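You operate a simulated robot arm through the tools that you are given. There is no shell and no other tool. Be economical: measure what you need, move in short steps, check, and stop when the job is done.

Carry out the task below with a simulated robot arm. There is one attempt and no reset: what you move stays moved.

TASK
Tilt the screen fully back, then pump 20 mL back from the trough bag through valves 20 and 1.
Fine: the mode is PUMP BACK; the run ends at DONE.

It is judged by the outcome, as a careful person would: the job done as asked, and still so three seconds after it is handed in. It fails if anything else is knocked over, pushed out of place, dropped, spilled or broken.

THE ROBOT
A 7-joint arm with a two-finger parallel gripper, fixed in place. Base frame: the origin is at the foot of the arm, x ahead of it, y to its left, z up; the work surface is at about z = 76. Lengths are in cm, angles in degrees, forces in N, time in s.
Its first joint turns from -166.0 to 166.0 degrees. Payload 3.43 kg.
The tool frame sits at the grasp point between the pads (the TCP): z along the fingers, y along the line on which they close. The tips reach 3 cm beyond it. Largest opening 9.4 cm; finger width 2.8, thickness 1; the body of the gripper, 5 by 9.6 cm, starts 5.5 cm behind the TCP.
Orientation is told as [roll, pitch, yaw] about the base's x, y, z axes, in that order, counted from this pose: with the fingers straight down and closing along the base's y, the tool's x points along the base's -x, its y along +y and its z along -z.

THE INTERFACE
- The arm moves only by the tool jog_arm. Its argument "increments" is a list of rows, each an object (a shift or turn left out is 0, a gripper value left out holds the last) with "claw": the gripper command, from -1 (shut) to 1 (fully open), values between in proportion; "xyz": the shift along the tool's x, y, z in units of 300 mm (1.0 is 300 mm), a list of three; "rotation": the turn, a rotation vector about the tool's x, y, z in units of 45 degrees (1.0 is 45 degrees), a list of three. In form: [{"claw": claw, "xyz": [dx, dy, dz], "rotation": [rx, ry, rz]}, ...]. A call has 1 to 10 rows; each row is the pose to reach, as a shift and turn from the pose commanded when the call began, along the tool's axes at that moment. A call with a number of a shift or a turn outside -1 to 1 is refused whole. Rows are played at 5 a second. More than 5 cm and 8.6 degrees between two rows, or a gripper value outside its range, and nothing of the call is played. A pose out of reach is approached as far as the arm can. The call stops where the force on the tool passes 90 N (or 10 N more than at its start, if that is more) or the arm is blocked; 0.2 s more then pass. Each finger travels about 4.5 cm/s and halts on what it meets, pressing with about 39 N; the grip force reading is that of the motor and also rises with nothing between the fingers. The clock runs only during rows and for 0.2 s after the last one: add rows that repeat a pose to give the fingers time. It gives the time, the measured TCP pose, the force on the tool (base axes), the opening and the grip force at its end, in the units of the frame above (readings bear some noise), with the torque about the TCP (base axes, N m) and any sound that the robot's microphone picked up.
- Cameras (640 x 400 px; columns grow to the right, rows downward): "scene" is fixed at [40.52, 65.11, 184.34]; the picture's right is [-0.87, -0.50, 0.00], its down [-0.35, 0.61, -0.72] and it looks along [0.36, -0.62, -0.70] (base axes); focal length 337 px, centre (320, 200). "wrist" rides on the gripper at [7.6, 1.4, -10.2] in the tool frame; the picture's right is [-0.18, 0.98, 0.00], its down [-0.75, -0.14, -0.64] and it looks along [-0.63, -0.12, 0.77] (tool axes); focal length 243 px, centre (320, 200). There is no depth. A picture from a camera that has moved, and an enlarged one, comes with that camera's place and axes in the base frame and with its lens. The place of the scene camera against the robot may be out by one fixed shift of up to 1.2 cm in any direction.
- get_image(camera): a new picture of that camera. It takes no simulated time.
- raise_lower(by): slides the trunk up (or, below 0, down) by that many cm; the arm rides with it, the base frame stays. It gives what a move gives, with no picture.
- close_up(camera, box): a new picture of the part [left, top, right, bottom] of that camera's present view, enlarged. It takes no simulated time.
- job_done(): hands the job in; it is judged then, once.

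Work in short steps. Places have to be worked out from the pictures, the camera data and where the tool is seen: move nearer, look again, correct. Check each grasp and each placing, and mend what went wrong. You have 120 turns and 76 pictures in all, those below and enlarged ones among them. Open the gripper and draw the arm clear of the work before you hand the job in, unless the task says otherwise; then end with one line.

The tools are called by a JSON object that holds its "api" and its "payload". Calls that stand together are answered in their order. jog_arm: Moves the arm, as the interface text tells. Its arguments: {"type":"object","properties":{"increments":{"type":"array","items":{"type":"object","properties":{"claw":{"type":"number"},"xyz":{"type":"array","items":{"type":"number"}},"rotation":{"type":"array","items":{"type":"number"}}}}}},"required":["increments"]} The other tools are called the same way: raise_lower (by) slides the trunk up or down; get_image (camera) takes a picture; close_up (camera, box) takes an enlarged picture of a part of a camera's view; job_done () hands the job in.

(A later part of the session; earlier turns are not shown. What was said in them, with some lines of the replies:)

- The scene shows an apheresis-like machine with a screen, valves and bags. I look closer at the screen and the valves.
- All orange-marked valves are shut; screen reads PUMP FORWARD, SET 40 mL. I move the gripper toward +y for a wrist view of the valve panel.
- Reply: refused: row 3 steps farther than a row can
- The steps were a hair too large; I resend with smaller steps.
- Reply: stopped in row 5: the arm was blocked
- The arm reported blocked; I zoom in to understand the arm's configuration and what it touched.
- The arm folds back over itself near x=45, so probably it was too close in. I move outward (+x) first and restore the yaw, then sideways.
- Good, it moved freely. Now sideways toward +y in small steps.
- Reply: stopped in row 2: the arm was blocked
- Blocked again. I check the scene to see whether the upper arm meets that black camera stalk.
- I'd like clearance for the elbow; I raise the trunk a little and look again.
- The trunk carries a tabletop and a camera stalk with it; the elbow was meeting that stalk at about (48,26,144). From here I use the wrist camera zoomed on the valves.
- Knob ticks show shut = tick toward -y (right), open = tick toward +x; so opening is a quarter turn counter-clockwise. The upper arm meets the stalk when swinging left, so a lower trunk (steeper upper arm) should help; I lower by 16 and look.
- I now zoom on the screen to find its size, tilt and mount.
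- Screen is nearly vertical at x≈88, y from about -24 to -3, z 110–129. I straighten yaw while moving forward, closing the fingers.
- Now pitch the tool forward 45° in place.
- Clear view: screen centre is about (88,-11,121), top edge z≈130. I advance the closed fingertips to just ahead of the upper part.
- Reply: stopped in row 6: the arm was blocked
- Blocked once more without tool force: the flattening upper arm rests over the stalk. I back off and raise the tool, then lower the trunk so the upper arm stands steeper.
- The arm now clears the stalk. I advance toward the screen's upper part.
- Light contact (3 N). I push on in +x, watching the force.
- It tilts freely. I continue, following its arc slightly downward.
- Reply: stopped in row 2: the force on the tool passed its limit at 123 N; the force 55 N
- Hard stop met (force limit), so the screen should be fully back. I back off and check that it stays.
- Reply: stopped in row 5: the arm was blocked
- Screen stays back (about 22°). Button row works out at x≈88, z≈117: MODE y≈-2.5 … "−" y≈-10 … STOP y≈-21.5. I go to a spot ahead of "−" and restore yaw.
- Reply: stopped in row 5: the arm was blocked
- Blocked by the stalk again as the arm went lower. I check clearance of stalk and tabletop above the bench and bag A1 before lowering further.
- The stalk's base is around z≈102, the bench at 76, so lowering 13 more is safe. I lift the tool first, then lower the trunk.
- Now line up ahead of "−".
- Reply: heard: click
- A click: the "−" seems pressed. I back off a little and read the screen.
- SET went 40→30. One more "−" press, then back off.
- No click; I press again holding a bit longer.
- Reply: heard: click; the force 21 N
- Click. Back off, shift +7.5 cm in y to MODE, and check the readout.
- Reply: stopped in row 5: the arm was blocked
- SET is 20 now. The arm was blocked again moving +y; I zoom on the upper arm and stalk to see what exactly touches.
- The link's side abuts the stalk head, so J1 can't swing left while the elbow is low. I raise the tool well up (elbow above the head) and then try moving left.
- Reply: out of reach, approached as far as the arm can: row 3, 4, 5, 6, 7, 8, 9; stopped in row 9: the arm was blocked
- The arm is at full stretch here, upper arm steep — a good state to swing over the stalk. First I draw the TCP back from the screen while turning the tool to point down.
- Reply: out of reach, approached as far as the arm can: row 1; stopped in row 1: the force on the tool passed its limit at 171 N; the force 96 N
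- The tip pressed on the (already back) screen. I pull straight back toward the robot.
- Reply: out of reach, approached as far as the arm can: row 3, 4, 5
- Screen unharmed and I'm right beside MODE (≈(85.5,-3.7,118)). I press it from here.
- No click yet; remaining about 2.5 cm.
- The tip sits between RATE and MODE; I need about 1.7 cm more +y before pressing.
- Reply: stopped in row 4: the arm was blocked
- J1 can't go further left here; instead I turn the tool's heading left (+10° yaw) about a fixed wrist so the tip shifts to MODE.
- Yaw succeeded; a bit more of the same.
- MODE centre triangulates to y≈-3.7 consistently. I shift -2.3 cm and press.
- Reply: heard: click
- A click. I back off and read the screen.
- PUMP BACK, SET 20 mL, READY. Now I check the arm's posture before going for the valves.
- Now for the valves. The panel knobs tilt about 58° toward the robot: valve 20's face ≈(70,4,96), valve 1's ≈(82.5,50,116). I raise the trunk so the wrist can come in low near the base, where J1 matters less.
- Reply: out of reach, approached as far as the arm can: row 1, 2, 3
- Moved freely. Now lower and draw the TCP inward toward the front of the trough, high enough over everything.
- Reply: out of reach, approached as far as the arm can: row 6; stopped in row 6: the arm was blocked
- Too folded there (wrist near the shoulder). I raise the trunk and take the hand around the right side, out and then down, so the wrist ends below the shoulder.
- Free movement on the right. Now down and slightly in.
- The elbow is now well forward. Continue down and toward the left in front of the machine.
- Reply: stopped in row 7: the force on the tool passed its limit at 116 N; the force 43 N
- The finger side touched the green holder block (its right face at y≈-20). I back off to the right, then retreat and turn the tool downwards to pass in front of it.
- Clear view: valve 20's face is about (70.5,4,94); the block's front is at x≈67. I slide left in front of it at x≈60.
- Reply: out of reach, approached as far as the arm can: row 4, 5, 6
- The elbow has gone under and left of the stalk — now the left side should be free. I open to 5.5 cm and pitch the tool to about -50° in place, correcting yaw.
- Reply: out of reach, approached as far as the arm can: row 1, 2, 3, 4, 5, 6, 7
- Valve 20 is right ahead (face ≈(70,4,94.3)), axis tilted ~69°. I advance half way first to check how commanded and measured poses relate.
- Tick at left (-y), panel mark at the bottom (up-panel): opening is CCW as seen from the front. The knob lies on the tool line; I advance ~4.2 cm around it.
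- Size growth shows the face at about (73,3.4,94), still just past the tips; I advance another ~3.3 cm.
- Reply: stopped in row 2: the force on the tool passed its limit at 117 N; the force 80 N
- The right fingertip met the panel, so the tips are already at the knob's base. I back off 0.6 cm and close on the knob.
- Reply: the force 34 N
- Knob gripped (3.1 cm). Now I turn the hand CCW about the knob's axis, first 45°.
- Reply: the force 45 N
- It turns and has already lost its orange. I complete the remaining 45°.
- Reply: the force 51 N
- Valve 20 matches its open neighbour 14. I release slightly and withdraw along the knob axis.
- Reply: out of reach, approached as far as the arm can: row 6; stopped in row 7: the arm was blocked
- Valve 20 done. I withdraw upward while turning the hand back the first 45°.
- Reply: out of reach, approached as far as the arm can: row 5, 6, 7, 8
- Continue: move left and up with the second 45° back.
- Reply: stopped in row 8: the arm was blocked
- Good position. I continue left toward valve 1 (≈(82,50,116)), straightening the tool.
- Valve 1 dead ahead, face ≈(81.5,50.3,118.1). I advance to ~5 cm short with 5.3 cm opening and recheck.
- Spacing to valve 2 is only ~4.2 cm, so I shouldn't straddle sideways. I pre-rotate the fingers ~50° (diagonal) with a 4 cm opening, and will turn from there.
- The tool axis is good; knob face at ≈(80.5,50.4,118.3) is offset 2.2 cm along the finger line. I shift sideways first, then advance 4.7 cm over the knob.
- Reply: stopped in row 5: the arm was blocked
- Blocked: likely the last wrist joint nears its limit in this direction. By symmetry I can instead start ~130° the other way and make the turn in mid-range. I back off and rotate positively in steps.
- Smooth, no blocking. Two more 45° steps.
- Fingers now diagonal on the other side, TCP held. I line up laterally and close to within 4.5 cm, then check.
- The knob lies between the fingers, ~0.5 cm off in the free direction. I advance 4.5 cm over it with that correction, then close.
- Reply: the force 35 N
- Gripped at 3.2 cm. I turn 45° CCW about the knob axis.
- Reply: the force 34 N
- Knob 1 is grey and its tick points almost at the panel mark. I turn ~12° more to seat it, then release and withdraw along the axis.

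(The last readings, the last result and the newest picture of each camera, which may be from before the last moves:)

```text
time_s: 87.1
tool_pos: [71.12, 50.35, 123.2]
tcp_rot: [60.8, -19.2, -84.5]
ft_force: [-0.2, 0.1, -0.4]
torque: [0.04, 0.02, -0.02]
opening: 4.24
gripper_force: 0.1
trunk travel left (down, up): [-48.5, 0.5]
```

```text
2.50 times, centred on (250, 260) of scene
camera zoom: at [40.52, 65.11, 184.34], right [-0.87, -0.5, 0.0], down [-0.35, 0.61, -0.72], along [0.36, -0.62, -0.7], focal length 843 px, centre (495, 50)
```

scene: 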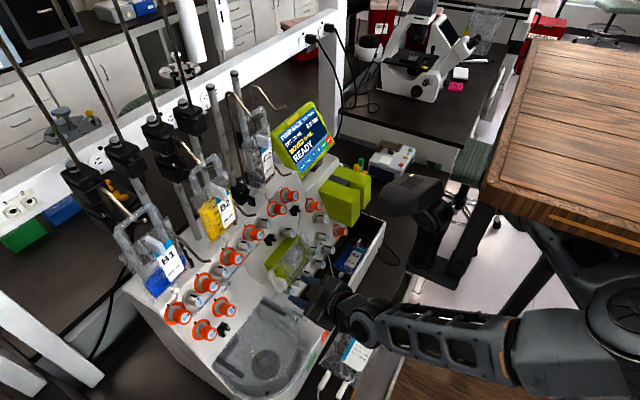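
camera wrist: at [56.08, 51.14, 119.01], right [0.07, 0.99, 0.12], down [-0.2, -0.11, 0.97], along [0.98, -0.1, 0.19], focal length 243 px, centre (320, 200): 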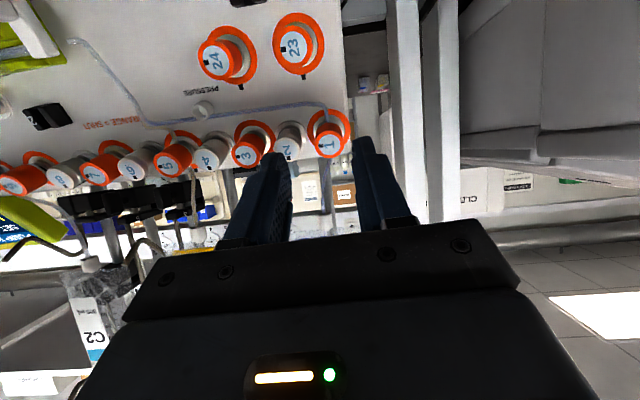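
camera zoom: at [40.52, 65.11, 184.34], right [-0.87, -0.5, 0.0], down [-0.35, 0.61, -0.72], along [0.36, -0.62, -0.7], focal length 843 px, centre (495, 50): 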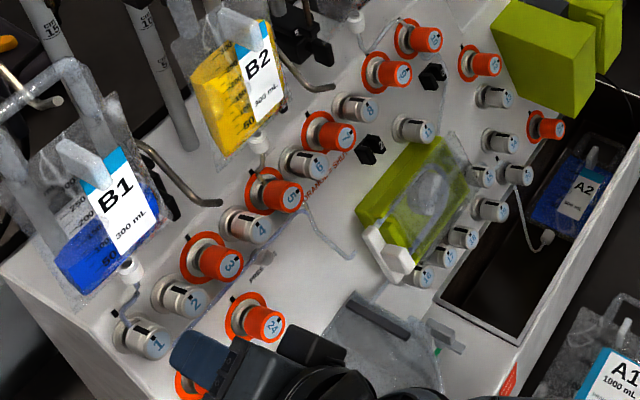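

Both valves 1 and 20 are open and nothing else changed. I now head back: away from the panel, rightwards, unwinding the wrist and closing the gripper.

{"api": "jog_arm", "payload": {"increments": [{"claw": -1, "xyz": [-0.05, -0.04, -0.035], "rotation": [0, 0, -0.17]}, {"xyz": [-0.1, -0.08, -0.07], "rotation": [0, 0, -0.34]}, {"xyz": [-0.15, -0.12, -0.105], "rotation": [0, 0, -0.51]}, {"xyz": [-0.2, -0.16, -0.14], "rotation": [0, 0, -0.68]}, {"xyz": [-0.25, -0.2, -0.175], "rotation": [0, 0, -0.85]}, {"xyz": [-0.29, -0.233, -0.21], "rotation": [0, 0, -1.0]}, {"xyz": [-0.29, -0.233, -0.21], "rotation": [0, 0, -1.0]}]}}

```text
time_s: 88.7
tool_pos: [63.37, 40.09, 123.21]
tcp_rot: [36.8, -55.1, -47.8]
ft_force: [-0.5, -0.4, -0.3]
torque: [0.0, 0.0, 0.0]
opening: 0.04
gripper_force: 32.7
trunk travel left (down, up): [-48.5, 0.5]
```

Continue right and down in front of the machine, finishing the unwinding.

{"api": "jog_arm", "payload": {"increments": [{"xyz": [-0.005, -0.12, 0.02], "rotation": [0, 0, -0.1]}, {"xyz": [-0.01, -0.24, 0.045], "rotation": [0, 0, -0.2]}, {"xyz": [-0.016, -0.36, 0.07], "rotation": [0, 0, -0.3]}, {"xyz": [-0.022, -0.48, 0.093], "rotation": [0, 0, -0.4]}, {"xyz": [-0.027, -0.6, 0.116], "rotation": [0, 0, -0.5]}, {"xyz": [-0.032, -0.72, 0.14], "rotation": [0, 0, -0.6]}, {"xyz": [-0.037, -0.84, 0.163], "rotation": [0, 0, -0.6]}, {"xyz": [-0.042, -0.927, 0.18], "rotation": [0, 0, -0.6]}, {"xyz": [-0.042, -0.927, 0.18], "rotation": [0, 0, -0.6]}]}}

```text
time_s: 90.7
tool_pos: [63.71, 15.86, 109.55]
tcp_rot: [-4.1, -61.4, -2.9]
ft_force: [0.5, 1.0, 0.6]
torque: [0.03, 0.0, -0.02]
opening: 0.0
gripper_force: 33.2
out of reach, approached as far as the arm can: row 6, 7, 8, 9
trunk travel left (down, up): [-48.5, 0.5]
```

Turn the tool downward here (as on the way in) before sliding right.

{"api": "jog_arm", "payload": {"increments": [{"xyz": [0.02, 0, 0.01], "rotation": [0, 0.16, 0]}, {"xyz": [0.04, 0, 0.02], "rotation": [0, 0.32, 0]}, {"xyz": [0.06, 0, 0.03], "rotation": [0, 0.48, 0]}, {"xyz": [0.08, 0, 0.04], "rotation": [0, 0.64, 0]}, {"xyz": [0.1, 0, 0.05], "rotation": [0, 0.8, 0]}, {"xyz": [0.117, 0, 0.064], "rotation": [0, 0.96, 0]}, {"xyz": [0.117, 0, 0.064], "rotation": [0, 1.0, 0]}, {"xyz": [0.117, 0, 0.064], "rotation": [0, 1.0, 0]}]}}

```text
time_s: 92.5
tool_pos: [63.14, 16.81, 105.85]
tcp_rot: [-3.5, -17.4, -2.3]
ft_force: [0.2, -0.3, 1.0]
torque: [-0.01, -0.02, 0.0]
opening: 0.0
gripper_force: 32.7
trunk travel left (down, up): [-48.5, 0.5]
```

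Slide right along x≈60.

{"api": "jog_arm", "payload": {"increments": [{"xyz": [0.02, -0.12, 0]}, {"xyz": [0.04, -0.24, 0]}, {"xyz": [0.05, -0.36, 0]}, {"xyz": [0.05, -0.48, 0]}, {"xyz": [0.05, -0.6, 0]}, {"xyz": [0.05, -0.72, -0.005]}, {"xyz": [0.05, -0.84, -0.01]}, {"xyz": [0.05, -0.93, -0.015]}, {"xyz": [0.05, -0.93, -0.015]}]}}

```text
time_s: 93.5
tool_pos: [61.5, 11.05, 105.31]
tcp_rot: [-2.7, -17.6, 9.3]
ft_force: [-0.9, -0.9, -0.8]
torque: [-0.01, -0.01, 0.02]
opening: 0.0
gripper_force: 32.7
out of reach, approached as far as the arm can: row 3, 4
trunk travel left (down, up): [-48.5, 0.5]
stopped in row 4: the arm was blocked; the commanded pose is now the measured one
```

The upper arm meets the stalk from the other side; going lower should let it dip under as on the way in. I lower the hand (tip stays above the trough wall) and set it vertical.

{"api": "jog_arm", "payload": {"increments": [{"xyz": [0.033, 0, 0.05], "rotation": [0, 0.1, 0]}, {"xyz": [0.066, 0, 0.1], "rotation": [0, 0.2, 0]}, {"xyz": [0.1, 0.01, 0.15], "rotation": [0, 0.3, 0]}, {"xyz": [0.133, 0.01, 0.2], "rotation": [0, 0.38, 0]}, {"xyz": [0.133, 0.01, 0.2], "rotation": [0, 0.38, 0]}]}}

{"api": "jog_arm", "payload": {"increments": [{"xyz": [0, -0.08, 0]}, {"xyz": [0, -0.16, 0]}, {"xyz": [0, -0.24, 0]}, {"xyz": [0, -0.32, 0]}, {"xyz": [0, -0.4, 0]}, {"xyz": [0, -0.48, 0]}, {"xyz": [0, -0.48, 0]}]}}

```text
time_s: 94.7
tool_pos: [59.14, 10.95, 98.28]
tcp_rot: [-2.7, -0.4, 8.9]
ft_force: [-0.4, -0.1, -0.9]
torque: [0.0, 0.0, -0.01]
opening: 0.01
gripper_force: 33.3
trunk travel left (down, up): [-48.5, 0.5]
```

```text
time_s: 96.3
tool_pos: [61.53, -3.48, 99.02]
tcp_rot: [-2.5, -0.4, 8.4]
ft_force: [-0.7, -1.0, -0.2]
torque: [-0.03, 0.0, 0.0]
opening: 0.0
gripper_force: 32.9
trunk travel left (down, up): [-48.5, 0.5]
```

It passed. Continue right past the green block's front, rising gradually.

{"api": "jog_arm", "payload": {"increments": [{"xyz": [0.06, -0.1, 0]}, {"xyz": [0.1, -0.21, -0.02]}, {"xyz": [0.13, -0.33, -0.05]}, {"xyz": [0.15, -0.45, -0.09]}, {"xyz": [0.17, -0.57, -0.14]}, {"xyz": [0.185, -0.7, -0.2]}, {"xyz": [0.185, -0.8, -0.24]}, {"xyz": [0.185, -0.8, -0.24]}]}}

```text
time_s: 98.1
tool_pos: [59.41, -27.78, 107.21]
tcp_rot: [-2.5, -0.5, 8.5]
ft_force: [-0.1, -0.1, 0.0]
torque: [-0.01, -0.01, -0.01]
opening: 0.0
gripper_force: 32.6
trunk travel left (down, up): [-48.5, 0.5]
```

Now up and forward on the right side of the screen while pitching forward 40°.

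{"api": "jog_arm", "payload": {"increments": [{"xyz": [-0.04, -0.034, -0.1], "rotation": [0, -0.15, 0]}, {"xyz": [-0.08, -0.068, -0.2], "rotation": [0, -0.3, 0]}, {"xyz": [-0.12, -0.1, -0.3], "rotation": [0, -0.45, 0]}, {"xyz": [-0.16, -0.136, -0.4], "rotation": [0, -0.6, 0]}, {"xyz": [-0.2, -0.17, -0.5], "rotation": [0, -0.75, 0]}, {"xyz": [-0.24, -0.204, -0.6], "rotation": [0, -0.9, 0]}, {"xyz": [-0.24, -0.204, -0.6], "rotation": [0, -0.9, 0]}]}}

```text
time_s: 99.7
tool_pos: [67.02, -31.99, 125.68]
tcp_rot: [-3.4, -41.1, 10.6]
ft_force: [0.6, 0.1, 0.3]
torque: [-0.05, -0.02, -0.03]
opening: 0.0
gripper_force: 33.1
trunk travel left (down, up): [-48.5, 0.5]
```

Approach START (≈(85,-17.3,117.4)), stopping ~4 cm short.

{"api": "jog_arm", "payload": {"increments": [{"xyz": [-0.057, 0.08, 0.08]}, {"xyz": [-0.114, 0.16, 0.16]}, {"xyz": [-0.17, 0.245, 0.24]}, {"xyz": [-0.23, 0.325, 0.32]}, {"xyz": [-0.286, 0.407, 0.403]}, {"xyz": [-0.286, 0.407, 0.403]}]}}

{"api": "get_image", "payload": {"camera": "wrist"}}

```text
time_s: 101.1
tool_pos: [79.64, -17.6, 121.73]
tcp_rot: [-3.5, -40.9, 10.6]
ft_force: [0.1, 0.4, -0.4]
torque: [0.01, 0.02, -0.01]
opening: 0.01
gripper_force: 33.0
trunk travel left (down, up): [-48.5, 0.5]
```

```text
3 pictures are left
camera wrist: at [67.16, -18.04, 124.46], right [-0.01, 1.0, 0.08], down [0.16, -0.08, 0.98], along [0.99, 0.02, -0.16], focal length 243 px, centre (320, 200)
```

wrist: 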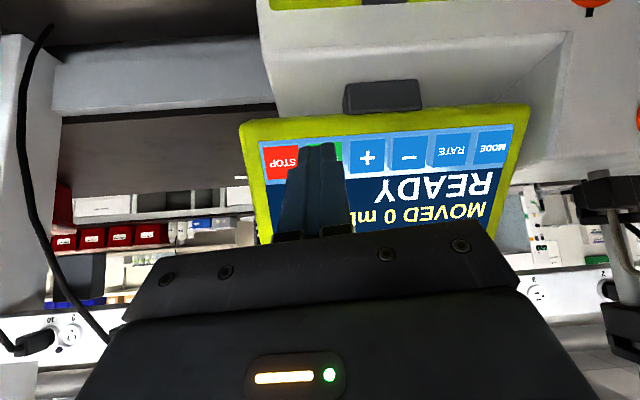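

START is exactly on the tip's line. I press.

{"api": "jog_arm", "payload": {"increments": [{"xyz": [0, 0, 0.05]}, {"xyz": [0, 0, 0.1]}, {"xyz": [0, 0, 0.12]}, {"xyz": [0, 0, 0.135]}, {"xyz": [0, 0, 0.135]}]}}

```text
time_s: 102.3
tool_pos: [82.19, -17.56, 118.65]
tcp_rot: [-3.4, -41.0, 10.5]
ft_force: [-4.9, -1.0, 6.5]
torque: [0.0, -0.17, -0.03]
opening: 0.0
gripper_force: 32.7
trunk travel left (down, up): [-48.5, 0.5]
heard: click
```

Click heard. I back off, then retreat to the right while the pump runs.

{"api": "jog_arm", "payload": {"increments": [{"xyz": [0, 0, -0.06]}, {"xyz": [0, 0, -0.135]}, {"xyz": [0.06, -0.08, -0.22]}, {"xyz": [0.12, -0.16, -0.3]}, {"xyz": [0.17, -0.245, -0.38]}, {"xyz": [0.23, -0.325, -0.46]}, {"xyz": [0.286, -0.407, -0.538]}, {"xyz": [0.286, -0.407, -0.538]}]}}

{"api": "close_up", "payload": {"camera": "scene", "box": [255, 90, 355, 190]}}

```text
time_s: 104.1
tool_pos: [66.98, -31.75, 125.69]
tcp_rot: [-3.4, -41.0, 10.6]
ft_force: [-0.3, -0.3, 0.5]
torque: [-0.02, 0.0, 0.03]
opening: 0.04
gripper_force: 33.0
trunk travel left (down, up): [-48.5, 0.5]
```

```text
4.00 times, centred on (305, 140) of scene
camera zoom: at [40.52, 65.11, 184.34], right [-0.87, -0.5, 0.0], down [-0.35, 0.61, -0.72], along [0.36, -0.62, -0.7], focal length 1349 px, centre (380, 440)
```

zoom: 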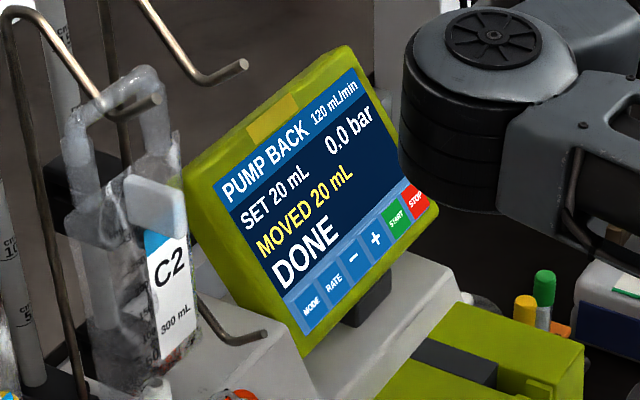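

DONE, MOVED 20 mL, PUMP BACK, screen still tilted back. I open the gripper and draw a bit farther away to the right and up.

{"api": "jog_arm", "payload": {"increments": [{"claw": 1, "xyz": [-0.05, -0.1, -0.05]}, {"xyz": [-0.1, -0.2, -0.1]}, {"xyz": [-0.15, -0.25, -0.15]}, {"xyz": [-0.15, -0.25, -0.15]}, {"xyz": [-0.15, -0.25, -0.15]}, {"xyz": [-0.15, -0.25, -0.15]}]}}

{"api": "get_image", "payload": {"camera": "scene"}}

```text
time_s: 105.5
tool_pos: [68.76, -38.89, 132.52]
tcp_rot: [-3.5, -41.0, 10.6]
ft_force: [-0.8, -0.9, 0.3]
torque: [0.05, -0.02, 0.0]
opening: 9.39
gripper_force: 0.1
trunk travel left (down, up): [-48.5, 0.5]
```

```text
1 pictures are left
```

scene: 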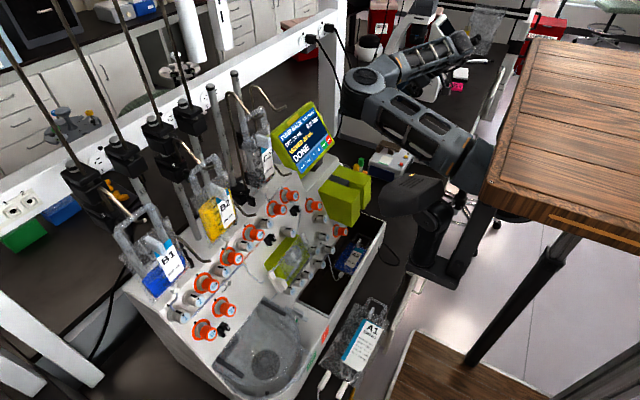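

Everything stands as it should: screen back, valves 1 and 20 open, DONE shown, arm clear. I hand the job in.

{"api": "job_done", "payload": {}}

```text
The job is handed in.
```

The screen is tilted back to its stop and valves 20 and 1 are open. The pump ran in PUMP BACK mode and ended at DONE with 20 mL moved; during the work the fingers pressed hard once each on the tilted-back screen, the green block and the panel by valve 20, and the pictures show nothing out of place.
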